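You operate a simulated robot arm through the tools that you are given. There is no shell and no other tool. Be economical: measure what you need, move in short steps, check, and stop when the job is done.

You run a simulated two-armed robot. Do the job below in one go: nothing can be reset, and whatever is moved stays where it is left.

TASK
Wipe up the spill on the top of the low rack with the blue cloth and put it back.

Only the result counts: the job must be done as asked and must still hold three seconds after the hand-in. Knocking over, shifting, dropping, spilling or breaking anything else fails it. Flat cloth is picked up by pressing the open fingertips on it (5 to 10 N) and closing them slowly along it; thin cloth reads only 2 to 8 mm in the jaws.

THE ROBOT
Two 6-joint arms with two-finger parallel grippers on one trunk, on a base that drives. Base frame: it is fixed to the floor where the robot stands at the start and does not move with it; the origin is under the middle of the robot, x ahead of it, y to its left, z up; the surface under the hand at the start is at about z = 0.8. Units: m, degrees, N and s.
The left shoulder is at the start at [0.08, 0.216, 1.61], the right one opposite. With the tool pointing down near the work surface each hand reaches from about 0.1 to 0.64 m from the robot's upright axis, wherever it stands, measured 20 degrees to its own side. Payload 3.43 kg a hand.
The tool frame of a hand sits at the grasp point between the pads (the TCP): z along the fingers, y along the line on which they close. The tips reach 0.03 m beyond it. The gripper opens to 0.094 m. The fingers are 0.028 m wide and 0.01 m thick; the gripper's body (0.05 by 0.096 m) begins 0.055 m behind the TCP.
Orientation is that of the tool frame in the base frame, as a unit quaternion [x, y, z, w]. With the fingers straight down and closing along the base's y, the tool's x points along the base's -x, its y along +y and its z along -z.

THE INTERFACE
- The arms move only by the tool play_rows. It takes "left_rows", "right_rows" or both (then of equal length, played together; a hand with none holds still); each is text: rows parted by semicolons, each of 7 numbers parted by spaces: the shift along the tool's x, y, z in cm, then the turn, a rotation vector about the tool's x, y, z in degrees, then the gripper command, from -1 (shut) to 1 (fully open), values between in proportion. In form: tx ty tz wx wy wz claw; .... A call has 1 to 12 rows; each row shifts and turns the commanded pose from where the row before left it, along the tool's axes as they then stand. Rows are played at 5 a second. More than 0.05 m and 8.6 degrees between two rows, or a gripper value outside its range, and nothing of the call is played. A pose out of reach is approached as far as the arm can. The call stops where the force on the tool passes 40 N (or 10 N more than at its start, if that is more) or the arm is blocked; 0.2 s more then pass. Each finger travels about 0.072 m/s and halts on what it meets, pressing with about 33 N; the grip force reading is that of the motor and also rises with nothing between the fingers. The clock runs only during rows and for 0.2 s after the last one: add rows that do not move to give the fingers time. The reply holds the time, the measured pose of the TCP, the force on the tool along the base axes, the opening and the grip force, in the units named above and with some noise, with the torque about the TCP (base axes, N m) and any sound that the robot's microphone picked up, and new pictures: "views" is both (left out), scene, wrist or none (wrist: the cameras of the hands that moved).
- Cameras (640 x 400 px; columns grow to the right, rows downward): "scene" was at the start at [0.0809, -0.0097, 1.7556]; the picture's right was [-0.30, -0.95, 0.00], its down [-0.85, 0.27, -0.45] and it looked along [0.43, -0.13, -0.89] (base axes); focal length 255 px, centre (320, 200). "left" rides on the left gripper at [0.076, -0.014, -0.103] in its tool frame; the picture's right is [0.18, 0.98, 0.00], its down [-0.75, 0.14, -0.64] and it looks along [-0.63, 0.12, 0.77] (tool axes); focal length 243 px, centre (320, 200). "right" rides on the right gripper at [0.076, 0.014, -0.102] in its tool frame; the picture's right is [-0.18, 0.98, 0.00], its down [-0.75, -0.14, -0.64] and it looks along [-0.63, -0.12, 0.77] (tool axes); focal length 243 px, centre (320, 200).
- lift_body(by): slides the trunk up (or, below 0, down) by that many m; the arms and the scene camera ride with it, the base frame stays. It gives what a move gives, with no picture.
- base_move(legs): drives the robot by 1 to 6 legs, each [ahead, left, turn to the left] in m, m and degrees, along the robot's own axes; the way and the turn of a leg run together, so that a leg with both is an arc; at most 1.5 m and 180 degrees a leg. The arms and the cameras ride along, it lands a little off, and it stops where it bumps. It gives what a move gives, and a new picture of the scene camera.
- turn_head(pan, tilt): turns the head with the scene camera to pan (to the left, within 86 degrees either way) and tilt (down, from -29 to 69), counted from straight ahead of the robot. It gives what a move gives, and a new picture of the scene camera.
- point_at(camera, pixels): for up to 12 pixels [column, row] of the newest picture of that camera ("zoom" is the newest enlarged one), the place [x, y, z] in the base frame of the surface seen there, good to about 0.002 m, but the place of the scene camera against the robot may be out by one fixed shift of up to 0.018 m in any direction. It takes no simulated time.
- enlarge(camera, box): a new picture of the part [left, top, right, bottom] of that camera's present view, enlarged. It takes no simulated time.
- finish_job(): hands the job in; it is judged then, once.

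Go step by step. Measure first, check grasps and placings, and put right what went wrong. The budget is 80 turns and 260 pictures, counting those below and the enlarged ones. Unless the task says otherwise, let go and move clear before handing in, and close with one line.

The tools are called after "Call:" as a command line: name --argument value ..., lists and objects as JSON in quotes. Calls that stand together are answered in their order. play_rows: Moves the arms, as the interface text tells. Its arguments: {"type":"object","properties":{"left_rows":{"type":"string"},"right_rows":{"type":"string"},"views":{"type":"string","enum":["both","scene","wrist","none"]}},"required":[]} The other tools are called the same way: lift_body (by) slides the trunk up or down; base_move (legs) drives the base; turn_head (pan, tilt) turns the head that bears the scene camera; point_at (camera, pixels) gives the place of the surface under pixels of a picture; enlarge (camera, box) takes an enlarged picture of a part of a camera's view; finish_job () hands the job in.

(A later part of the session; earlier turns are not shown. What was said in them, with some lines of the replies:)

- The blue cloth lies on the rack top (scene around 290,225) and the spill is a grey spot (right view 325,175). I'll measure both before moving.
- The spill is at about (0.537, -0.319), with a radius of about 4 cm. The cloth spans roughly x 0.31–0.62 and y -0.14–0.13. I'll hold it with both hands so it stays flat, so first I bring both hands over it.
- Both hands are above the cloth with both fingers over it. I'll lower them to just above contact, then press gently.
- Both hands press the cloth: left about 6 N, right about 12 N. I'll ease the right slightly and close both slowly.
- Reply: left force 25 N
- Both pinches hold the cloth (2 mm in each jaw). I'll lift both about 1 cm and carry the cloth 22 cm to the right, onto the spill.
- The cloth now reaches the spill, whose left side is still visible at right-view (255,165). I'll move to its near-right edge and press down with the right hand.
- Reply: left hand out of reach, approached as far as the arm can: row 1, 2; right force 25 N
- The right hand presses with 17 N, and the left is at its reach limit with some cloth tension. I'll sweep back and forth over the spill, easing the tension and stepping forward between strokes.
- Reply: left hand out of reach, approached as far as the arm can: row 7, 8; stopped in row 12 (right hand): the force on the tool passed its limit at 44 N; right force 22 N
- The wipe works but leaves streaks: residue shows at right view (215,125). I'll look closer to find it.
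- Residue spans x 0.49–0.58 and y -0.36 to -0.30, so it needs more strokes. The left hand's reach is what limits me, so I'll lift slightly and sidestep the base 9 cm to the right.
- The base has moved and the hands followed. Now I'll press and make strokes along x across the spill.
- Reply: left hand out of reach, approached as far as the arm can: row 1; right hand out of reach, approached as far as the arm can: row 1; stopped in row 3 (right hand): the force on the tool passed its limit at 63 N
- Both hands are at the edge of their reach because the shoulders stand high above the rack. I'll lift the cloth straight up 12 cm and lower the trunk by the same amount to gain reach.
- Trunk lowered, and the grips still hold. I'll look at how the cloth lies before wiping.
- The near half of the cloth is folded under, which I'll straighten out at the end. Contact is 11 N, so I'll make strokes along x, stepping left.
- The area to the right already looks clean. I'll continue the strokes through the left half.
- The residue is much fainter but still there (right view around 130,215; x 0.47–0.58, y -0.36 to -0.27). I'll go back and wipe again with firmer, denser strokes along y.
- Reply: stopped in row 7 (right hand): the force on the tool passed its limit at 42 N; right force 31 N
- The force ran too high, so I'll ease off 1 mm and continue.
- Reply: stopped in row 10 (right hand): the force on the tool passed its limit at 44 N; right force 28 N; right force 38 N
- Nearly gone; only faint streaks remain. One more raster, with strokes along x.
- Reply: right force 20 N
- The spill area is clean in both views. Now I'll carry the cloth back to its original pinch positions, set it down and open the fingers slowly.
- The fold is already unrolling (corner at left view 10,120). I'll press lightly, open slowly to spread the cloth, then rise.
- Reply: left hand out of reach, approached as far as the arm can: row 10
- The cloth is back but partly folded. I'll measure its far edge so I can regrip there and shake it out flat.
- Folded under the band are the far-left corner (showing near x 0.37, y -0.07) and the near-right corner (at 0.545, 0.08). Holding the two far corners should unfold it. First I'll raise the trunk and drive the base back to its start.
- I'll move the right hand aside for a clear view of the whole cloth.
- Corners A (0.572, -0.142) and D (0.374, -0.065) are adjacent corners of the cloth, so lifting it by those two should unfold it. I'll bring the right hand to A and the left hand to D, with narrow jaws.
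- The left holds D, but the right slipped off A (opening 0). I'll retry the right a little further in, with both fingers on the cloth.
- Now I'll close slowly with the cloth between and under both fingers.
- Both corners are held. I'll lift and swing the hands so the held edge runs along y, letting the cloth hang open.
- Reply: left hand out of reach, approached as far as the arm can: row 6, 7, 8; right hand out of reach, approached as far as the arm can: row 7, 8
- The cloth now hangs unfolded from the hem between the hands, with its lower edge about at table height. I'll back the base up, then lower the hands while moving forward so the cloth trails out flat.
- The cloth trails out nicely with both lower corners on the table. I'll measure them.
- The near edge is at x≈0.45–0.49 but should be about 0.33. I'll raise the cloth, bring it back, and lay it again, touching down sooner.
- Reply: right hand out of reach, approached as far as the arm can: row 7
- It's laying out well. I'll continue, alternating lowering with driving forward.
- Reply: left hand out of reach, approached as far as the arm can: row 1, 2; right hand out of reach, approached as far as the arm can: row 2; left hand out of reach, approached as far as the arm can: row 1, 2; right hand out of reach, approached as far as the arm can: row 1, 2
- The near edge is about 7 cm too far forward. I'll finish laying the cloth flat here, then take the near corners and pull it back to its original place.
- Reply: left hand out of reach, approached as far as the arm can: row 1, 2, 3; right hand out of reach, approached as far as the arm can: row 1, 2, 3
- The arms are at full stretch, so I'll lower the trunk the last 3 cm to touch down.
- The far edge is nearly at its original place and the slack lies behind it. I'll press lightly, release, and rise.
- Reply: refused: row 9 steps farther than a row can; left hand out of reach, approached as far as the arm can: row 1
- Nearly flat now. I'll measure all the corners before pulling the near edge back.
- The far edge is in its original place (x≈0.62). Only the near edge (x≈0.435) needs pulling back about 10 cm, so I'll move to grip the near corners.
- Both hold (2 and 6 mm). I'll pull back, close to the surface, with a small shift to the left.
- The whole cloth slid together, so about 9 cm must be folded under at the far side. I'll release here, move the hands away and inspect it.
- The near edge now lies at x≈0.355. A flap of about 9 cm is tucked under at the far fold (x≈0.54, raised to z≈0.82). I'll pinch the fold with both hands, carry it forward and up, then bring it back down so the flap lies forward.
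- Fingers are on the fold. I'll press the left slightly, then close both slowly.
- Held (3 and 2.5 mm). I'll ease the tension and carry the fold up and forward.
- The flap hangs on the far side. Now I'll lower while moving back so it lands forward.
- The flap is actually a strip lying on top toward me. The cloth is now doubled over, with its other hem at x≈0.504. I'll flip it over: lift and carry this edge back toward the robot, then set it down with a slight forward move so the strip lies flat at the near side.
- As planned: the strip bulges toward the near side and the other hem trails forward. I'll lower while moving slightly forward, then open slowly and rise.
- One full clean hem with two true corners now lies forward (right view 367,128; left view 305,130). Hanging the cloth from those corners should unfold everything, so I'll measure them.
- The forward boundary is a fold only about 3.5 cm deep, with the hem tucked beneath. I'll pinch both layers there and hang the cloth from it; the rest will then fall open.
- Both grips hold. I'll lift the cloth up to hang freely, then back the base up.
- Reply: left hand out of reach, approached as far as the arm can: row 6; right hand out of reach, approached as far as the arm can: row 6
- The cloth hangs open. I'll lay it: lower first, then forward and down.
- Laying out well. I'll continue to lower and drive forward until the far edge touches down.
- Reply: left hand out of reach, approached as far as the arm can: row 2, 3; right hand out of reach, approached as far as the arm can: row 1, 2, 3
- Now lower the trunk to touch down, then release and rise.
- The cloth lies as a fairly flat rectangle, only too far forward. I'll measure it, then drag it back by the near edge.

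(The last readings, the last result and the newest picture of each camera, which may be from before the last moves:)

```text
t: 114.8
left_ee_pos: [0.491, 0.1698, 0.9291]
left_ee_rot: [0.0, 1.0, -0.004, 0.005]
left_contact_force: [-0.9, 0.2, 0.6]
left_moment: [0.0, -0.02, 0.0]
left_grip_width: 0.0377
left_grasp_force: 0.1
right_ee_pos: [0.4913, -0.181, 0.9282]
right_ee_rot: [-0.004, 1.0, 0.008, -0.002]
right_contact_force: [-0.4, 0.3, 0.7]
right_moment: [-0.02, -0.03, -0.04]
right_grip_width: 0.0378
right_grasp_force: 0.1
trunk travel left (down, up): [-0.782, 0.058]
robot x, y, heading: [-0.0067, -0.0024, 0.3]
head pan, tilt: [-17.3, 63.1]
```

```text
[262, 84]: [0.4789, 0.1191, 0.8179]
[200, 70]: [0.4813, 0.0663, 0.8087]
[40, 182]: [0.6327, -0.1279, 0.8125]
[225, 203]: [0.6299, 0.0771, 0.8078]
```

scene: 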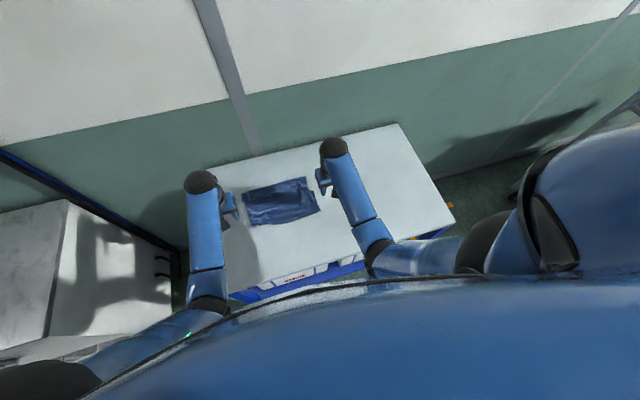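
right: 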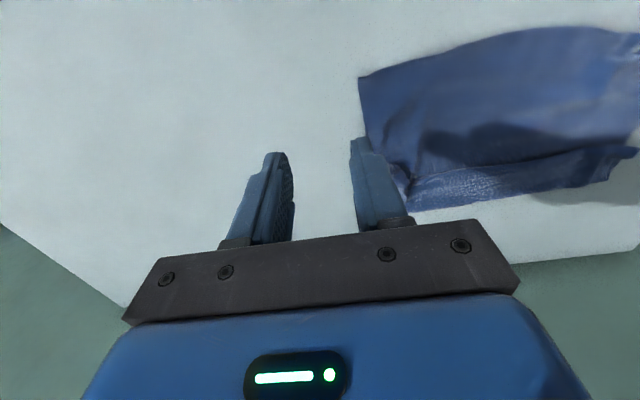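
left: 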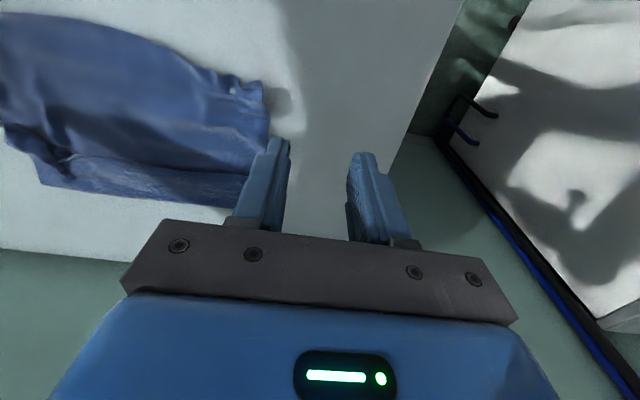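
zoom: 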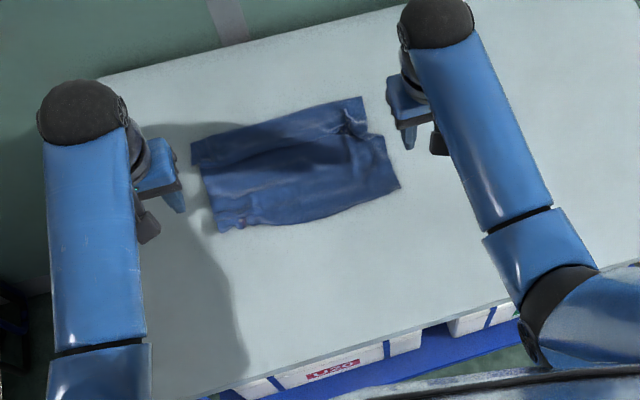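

Extent is x 0.47–0.63 and y -0.14–0.13. I'll grip near the near edge.

Call:
play_rows --left_rows "-0.3 -4 3 0 0 0 -0.2;-0.3 -4 3 0 0 0 -0.2;0 0 1.9 0 0 0 -0.2;0 0 1.75 0 0 0 -0.2;0 0 0.1 0 0 0 -0.2;0 0 0 0 0 0 -0.35;0 0 0 0 0 0 -0.5;0 0 0 0 0 0 -0.65;0 0 0 0 0 0 -0.8;0 0 0 0 0 0 -0.95;0 0 0 0 0 0 -1;0 0 0 0 0 0 -1" --right_rows "-0.2 4.2 3 0 0 0 -0.2;-0.2 4.2 3 0 0 0 -0.2;0 0 1.9 0 0 0 -0.2;0 0 1.75 0 0 0 -0.2;0 0 0.15 0 0 0 -0.2;0 0 0 0 0 0 -0.35;0 0 0 0 0 0 -0.5;0 0 0 0 0 0 -0.65;0 0 0 0 0 0 -0.8;0 0 0 0 0 0 -0.95;0 0 0 0 0 0 -1;0 0 0 0 0 0 -1" --views "none"

```text
refused: row 1 steps farther than a row can; nothing moved
```

Call:
play_rows --left_rows "-0.3 -3.9 2.9 0 0 0 -0.2;-0.3 -3.9 2.9 0 0 0 -0.2;0 0 2 0 0 0 -0.2;0 0 1.85 0 0 0 -0.2;0 0 0.1 0 0 0 -0.2;0 0 0 0 0 0 -0.35;0 0 0 0 0 0 -0.5;0 0 0 0 0 0 -0.65;0 0 0 0 0 0 -0.8;0 0 0 0 0 0 -0.95;0 0 0 0 0 0 -1;0 0 0 0 0 0 -1" --right_rows "-0.2 4 2.9 0 0 0 -0.2;-0.2 4 2.9 0 0 0 -0.2;0 0 2 0 0 0 -0.2;0 0 1.85 0 0 0 -0.2;0 0 0.15 0 0 0 -0.2;0 0 0 0 0 0 -0.35;0 0 0 0 0 0 -0.5;0 0 0 0 0 0 -0.65;0 0 0 0 0 0 -0.8;0 0 0 0 0 0 -0.95;0 0 0 0 0 0 -1;0 0 0 0 0 0 -1" --views "none"

Call:
play_rows --left_rows "0 0 -0.5 0 0 0 -1;1.5 0 0 0 0 0 -1;1.5 0 0 0 0 0 -1;1.5 0 0 0 0 0 -1;1.5 0 0 0 0 0 -1;1.5 0 0 0 0 0 -1;1 0 0 0 0 0 -1;1 0 0 0 0 0 -1;0 0 0 0 0 0 -1" --right_rows "0 0 -0.5 0 0 0 -1;1.5 0.1 0 0 0 0 -1;1.5 0.1 0 0 0 0 -1;1.5 0.1 0 0 0 0 -1;1.5 0.1 0 0 0 0 -1;1.5 0.1 0 0 0 0 -1;1 0 0 0 0 0 -1;1 0 0 0 0 0 -1;0 0 0 0 0 0 -1"

Call:
enlarge --camera "scene" --box '[210, 140, 370, 290]'

```text
t: 117.4
left_ee_pos: [0.4991, 0.0894, 0.8323]
left_ee_rot: [0.0, 1.0, -0.004, 0.005]
left_contact_force: [0.1, -8.2, 7.6]
left_moment: [-0.2, 0.02, -0.04]
left_grip_width: 0.003
left_grasp_force: 32.6
right_ee_pos: [0.4992, -0.0982, 0.8333]
right_ee_rot: [-0.003, 1.0, 0.009, -0.001]
right_contact_force: [-1.0, 9.1, 2.2]
right_moment: [0.29, 0.0, -0.01]
right_grip_width: 0.0018
right_grasp_force: 33.1
trunk travel left (down, up): [-0.782, 0.058]
robot x, y, heading: [-0.0041, 0.0003, -0.1]
head pan, tilt: [-17.3, 63.1]
```

```text
t: 119.4
left_ee_pos: [0.405, 0.0909, 0.838]
left_ee_rot: [0.0, 1.0, -0.003, 0.005]
left_contact_force: [0.7, -4.9, -0.2]
left_moment: [-0.11, 0.05, 0.04]
left_grip_width: 0.003
left_grasp_force: 33.0
right_ee_pos: [0.4042, -0.0943, 0.8394]
right_ee_rot: [-0.003, 1.0, 0.009, -0.003]
right_contact_force: [-0.5, 4.5, 0.2]
right_moment: [0.1, 0.01, -0.01]
right_grip_width: 0.0018
right_grasp_force: 32.5
trunk travel left (down, up): [-0.782, 0.058]
robot x, y, heading: [-0.0008, 0.0019, 0.1]
head pan, tilt: [-17.3, 63.1]
```

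scene: 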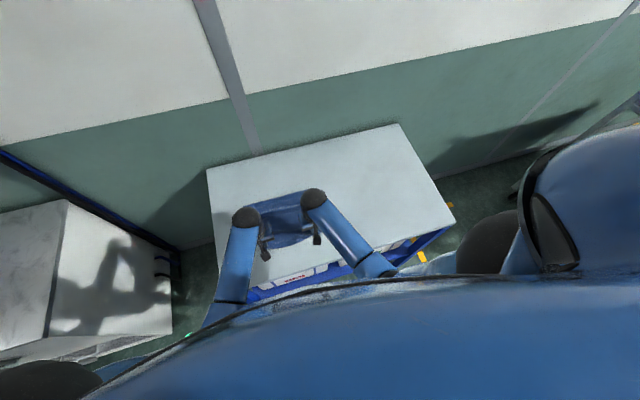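
right: 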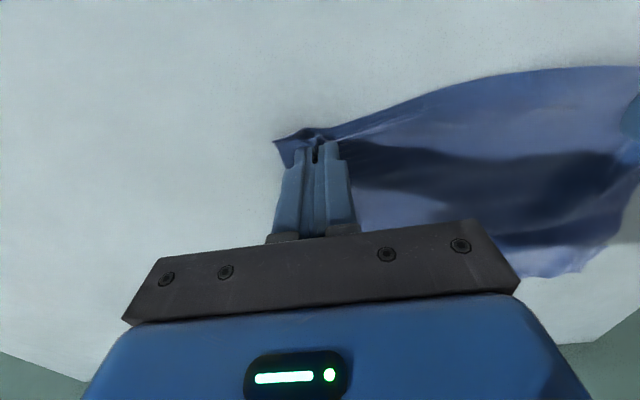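
left: 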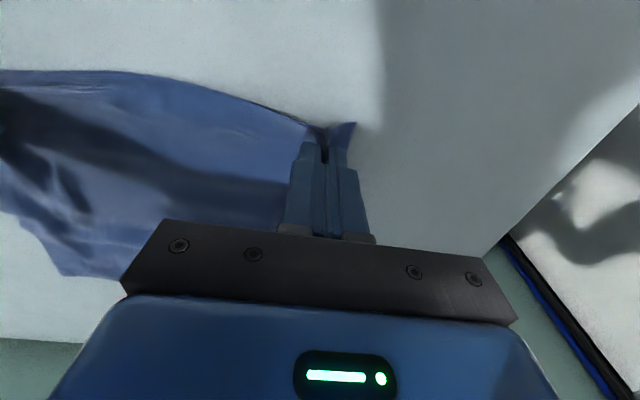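

```text
2.67 times, centred on (290, 215) of scene
```

zoom: 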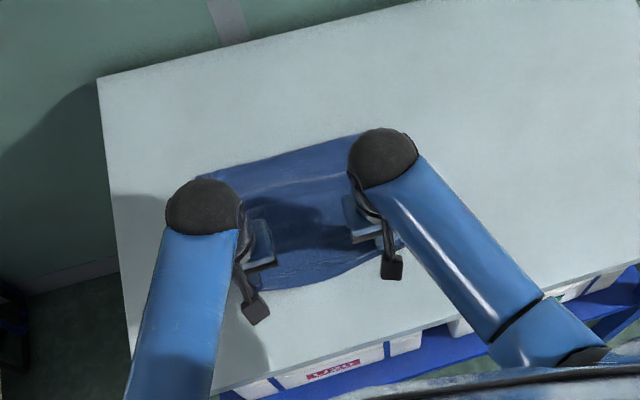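

The cloth slid back as one and lies quite flat, centred near its original place. I'll set it down, open slowly and move clear.

Call:
play_rows --left_rows "0 -0.3 0.55 0 0 0 -1;0 0 0 0 0 0 -0.8;0 0 0 0 0 0 -0.6;0 0 0 0 0 0 -0.4;0 0 0 0 0 0 -0.2;0 0 -3 0 0 0 -0.2;0 0 -4 0 0 0 -0.2;0 3 -3 0 0 0 -0.2;0 4 -1 0 0 0 -0.2;0 4 0 0 0 0 -0.2;0 0 0 0 0 0 -0.2" --right_rows "0 0.3 0.6 0 0 0 -1;0 0 0 0 0 0 -0.8;0 0 0 0 0 0 -0.6;0 0 0 0 0 0 -0.4;0 0 0 0 0 0 -0.2;0 0 -3 0 0 0 -0.2;0 0 -4 0 0 0 -0.2;0 -3 -3 0 0 0 -0.2;0 -4 -1 0 0 0 -0.2;0 -4 0 0 0 0 -0.2;0 0 0 0 0 0 -0.2"

Call:
enlarge --camera "scene" --box '[210, 130, 420, 290]'

```text
t: 121.8
left_ee_pos: [0.4046, 0.1963, 0.941]
left_ee_rot: [0.0, 1.0, -0.003, 0.004]
left_contact_force: [0.3, -0.2, 0.4]
left_moment: [0.01, 0.02, -0.03]
left_grip_width: 0.0378
left_grasp_force: 0.0
right_ee_pos: [0.407, -0.207, 0.9405]
right_ee_rot: [-0.004, 1.0, 0.008, -0.003]
right_contact_force: [0.4, -0.1, -0.3]
right_moment: [-0.01, -0.01, 0.0]
right_grip_width: 0.0374
right_grasp_force: 0.1
trunk travel left (down, up): [-0.782, 0.058]
robot x, y, heading: [-0.0021, -0.0034, 0.2]
head pan, tilt: [-17.3, 63.1]
```

scene: 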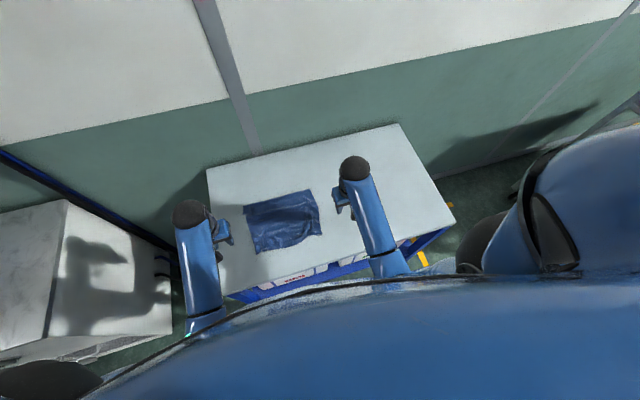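
right: 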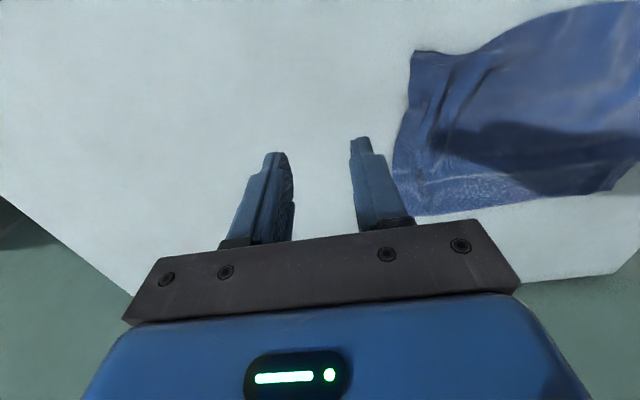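
left: 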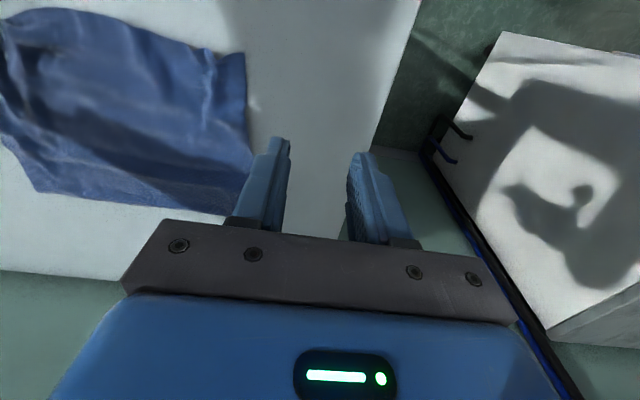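

```text
2.50 times, centred on (315, 210) of scene
```

zoom: 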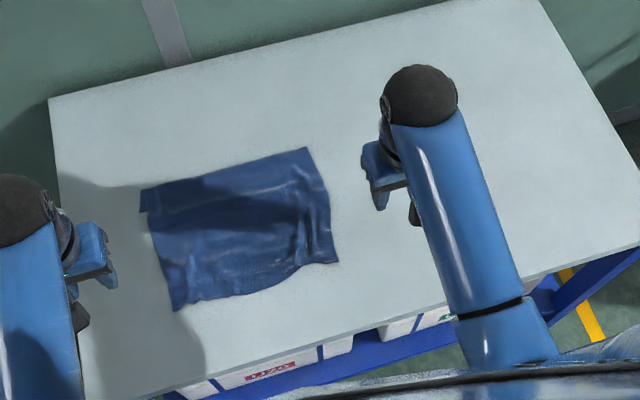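

The cloth now lies flat, nearly at full size. I'll check its footprint against the original.

Call:
point_at --camera "zoom" --pixels '[[174, 310], [337, 262], [142, 192], [307, 148], [240, 230]]'

Call:
point_at --camera "right" --pixels '[[413, 52], [400, 175], [418, 212], [607, 190]]'

Call:
point_at --camera "left" --pixels '[[243, 55], [222, 212], [38, 190], [120, 120]]'

```text
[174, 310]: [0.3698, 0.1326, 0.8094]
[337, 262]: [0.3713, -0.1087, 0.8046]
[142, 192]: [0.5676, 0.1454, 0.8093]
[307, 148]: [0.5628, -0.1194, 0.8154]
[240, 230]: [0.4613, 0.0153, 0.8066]
```

```text
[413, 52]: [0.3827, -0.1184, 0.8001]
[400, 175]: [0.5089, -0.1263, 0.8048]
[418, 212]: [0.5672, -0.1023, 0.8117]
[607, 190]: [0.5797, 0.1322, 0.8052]
```

```text
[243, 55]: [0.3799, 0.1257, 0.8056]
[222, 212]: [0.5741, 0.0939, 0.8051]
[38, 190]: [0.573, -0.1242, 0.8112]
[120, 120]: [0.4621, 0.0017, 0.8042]
```

The cloth's centre is (0.477, 0.005), matching the original (0.475, 0.004), within a few millimetres. I'll raise the hands clear and take a last look at the spill area.

Call:
play_rows --left_rows "0 2 -2 0 0 0 -0.2;0 2 -2 0 0 0 -0.2" --right_rows "2 -3 -3 0 0 0 -0.2;2 -3 -3 0 0 0 -0.2"

Call:
enlarge --camera "right" --box '[180, 60, 440, 240]'

Call:
enlarge --camera "scene" --box '[300, 120, 460, 260]'

```text
t: 122.4
left_ee_pos: [0.4027, 0.2373, 0.9785]
left_ee_rot: [0.0, 1.0, -0.003, 0.004]
left_contact_force: [0.0, 0.0, -0.4]
left_moment: [0.01, -0.02, -0.01]
left_grip_width: 0.0377
left_grasp_force: 0.0
right_ee_pos: [0.3641, -0.2654, 0.982]
right_ee_rot: [-0.003, 1.0, 0.008, 0.0]
right_contact_force: [0.8, -0.8, -0.7]
right_moment: [0.02, 0.0, 0.01]
right_grip_width: 0.0378
right_grasp_force: 0.0
right hand out of reach, approached as far as the arm can: row 2
trunk travel left (down, up): [-0.782, 0.058]
robot x, y, heading: [-0.0003, 0.0013, -0.0]
head pan, tilt: [-17.3, 63.1]
```

scene: 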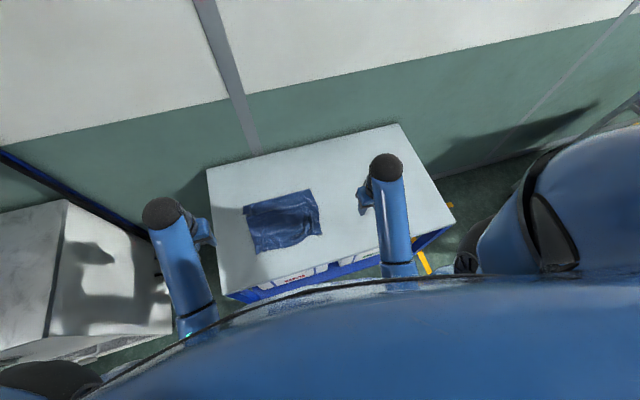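
right: 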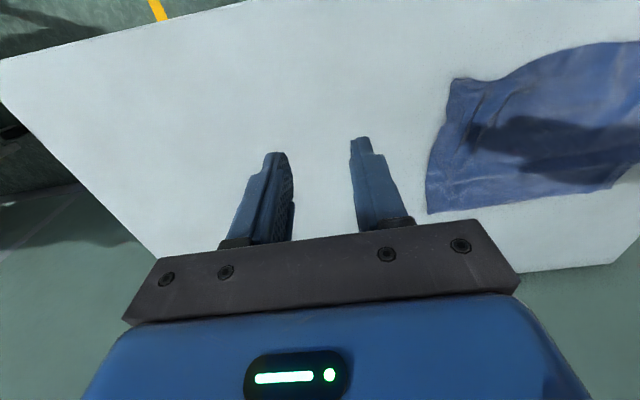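
left: 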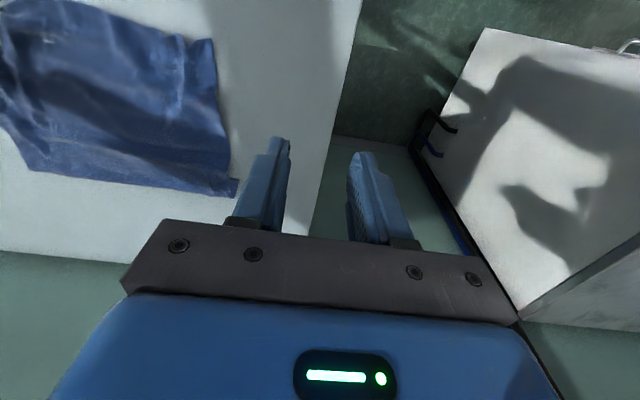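

```text
2.22 times, centred on (310, 150) of right
```

zoom: 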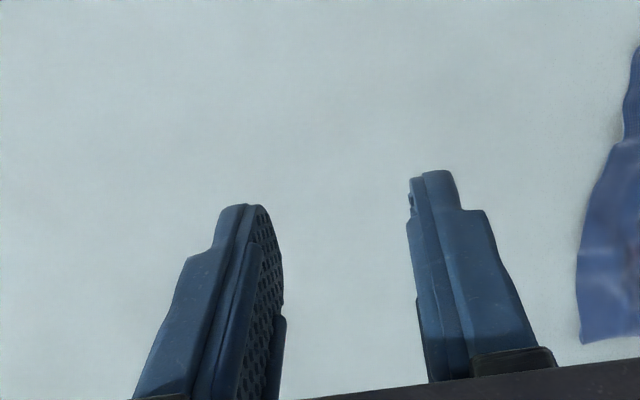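

```text
2.86 times, centred on (380, 190) of scene
```

zoom: 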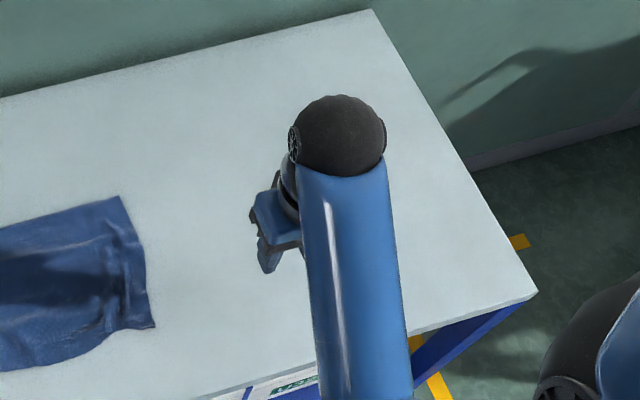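

No trace of the spill shows in either view, the cloth lies in its original place, and both hands are clear and open. I'm handing in.

Call:
finish_job

```text
The job is handed in.
```

The spill is wiped up with no trace visible, and the blue cloth is back where it was on the rack. Its centre is within a few millimetres of the start, but it isn't fully spread: it covers about 0.20 m front to back instead of about 0.28 m, with one edge still folded under, and it may be lying other side up. Both hands are open and clear.
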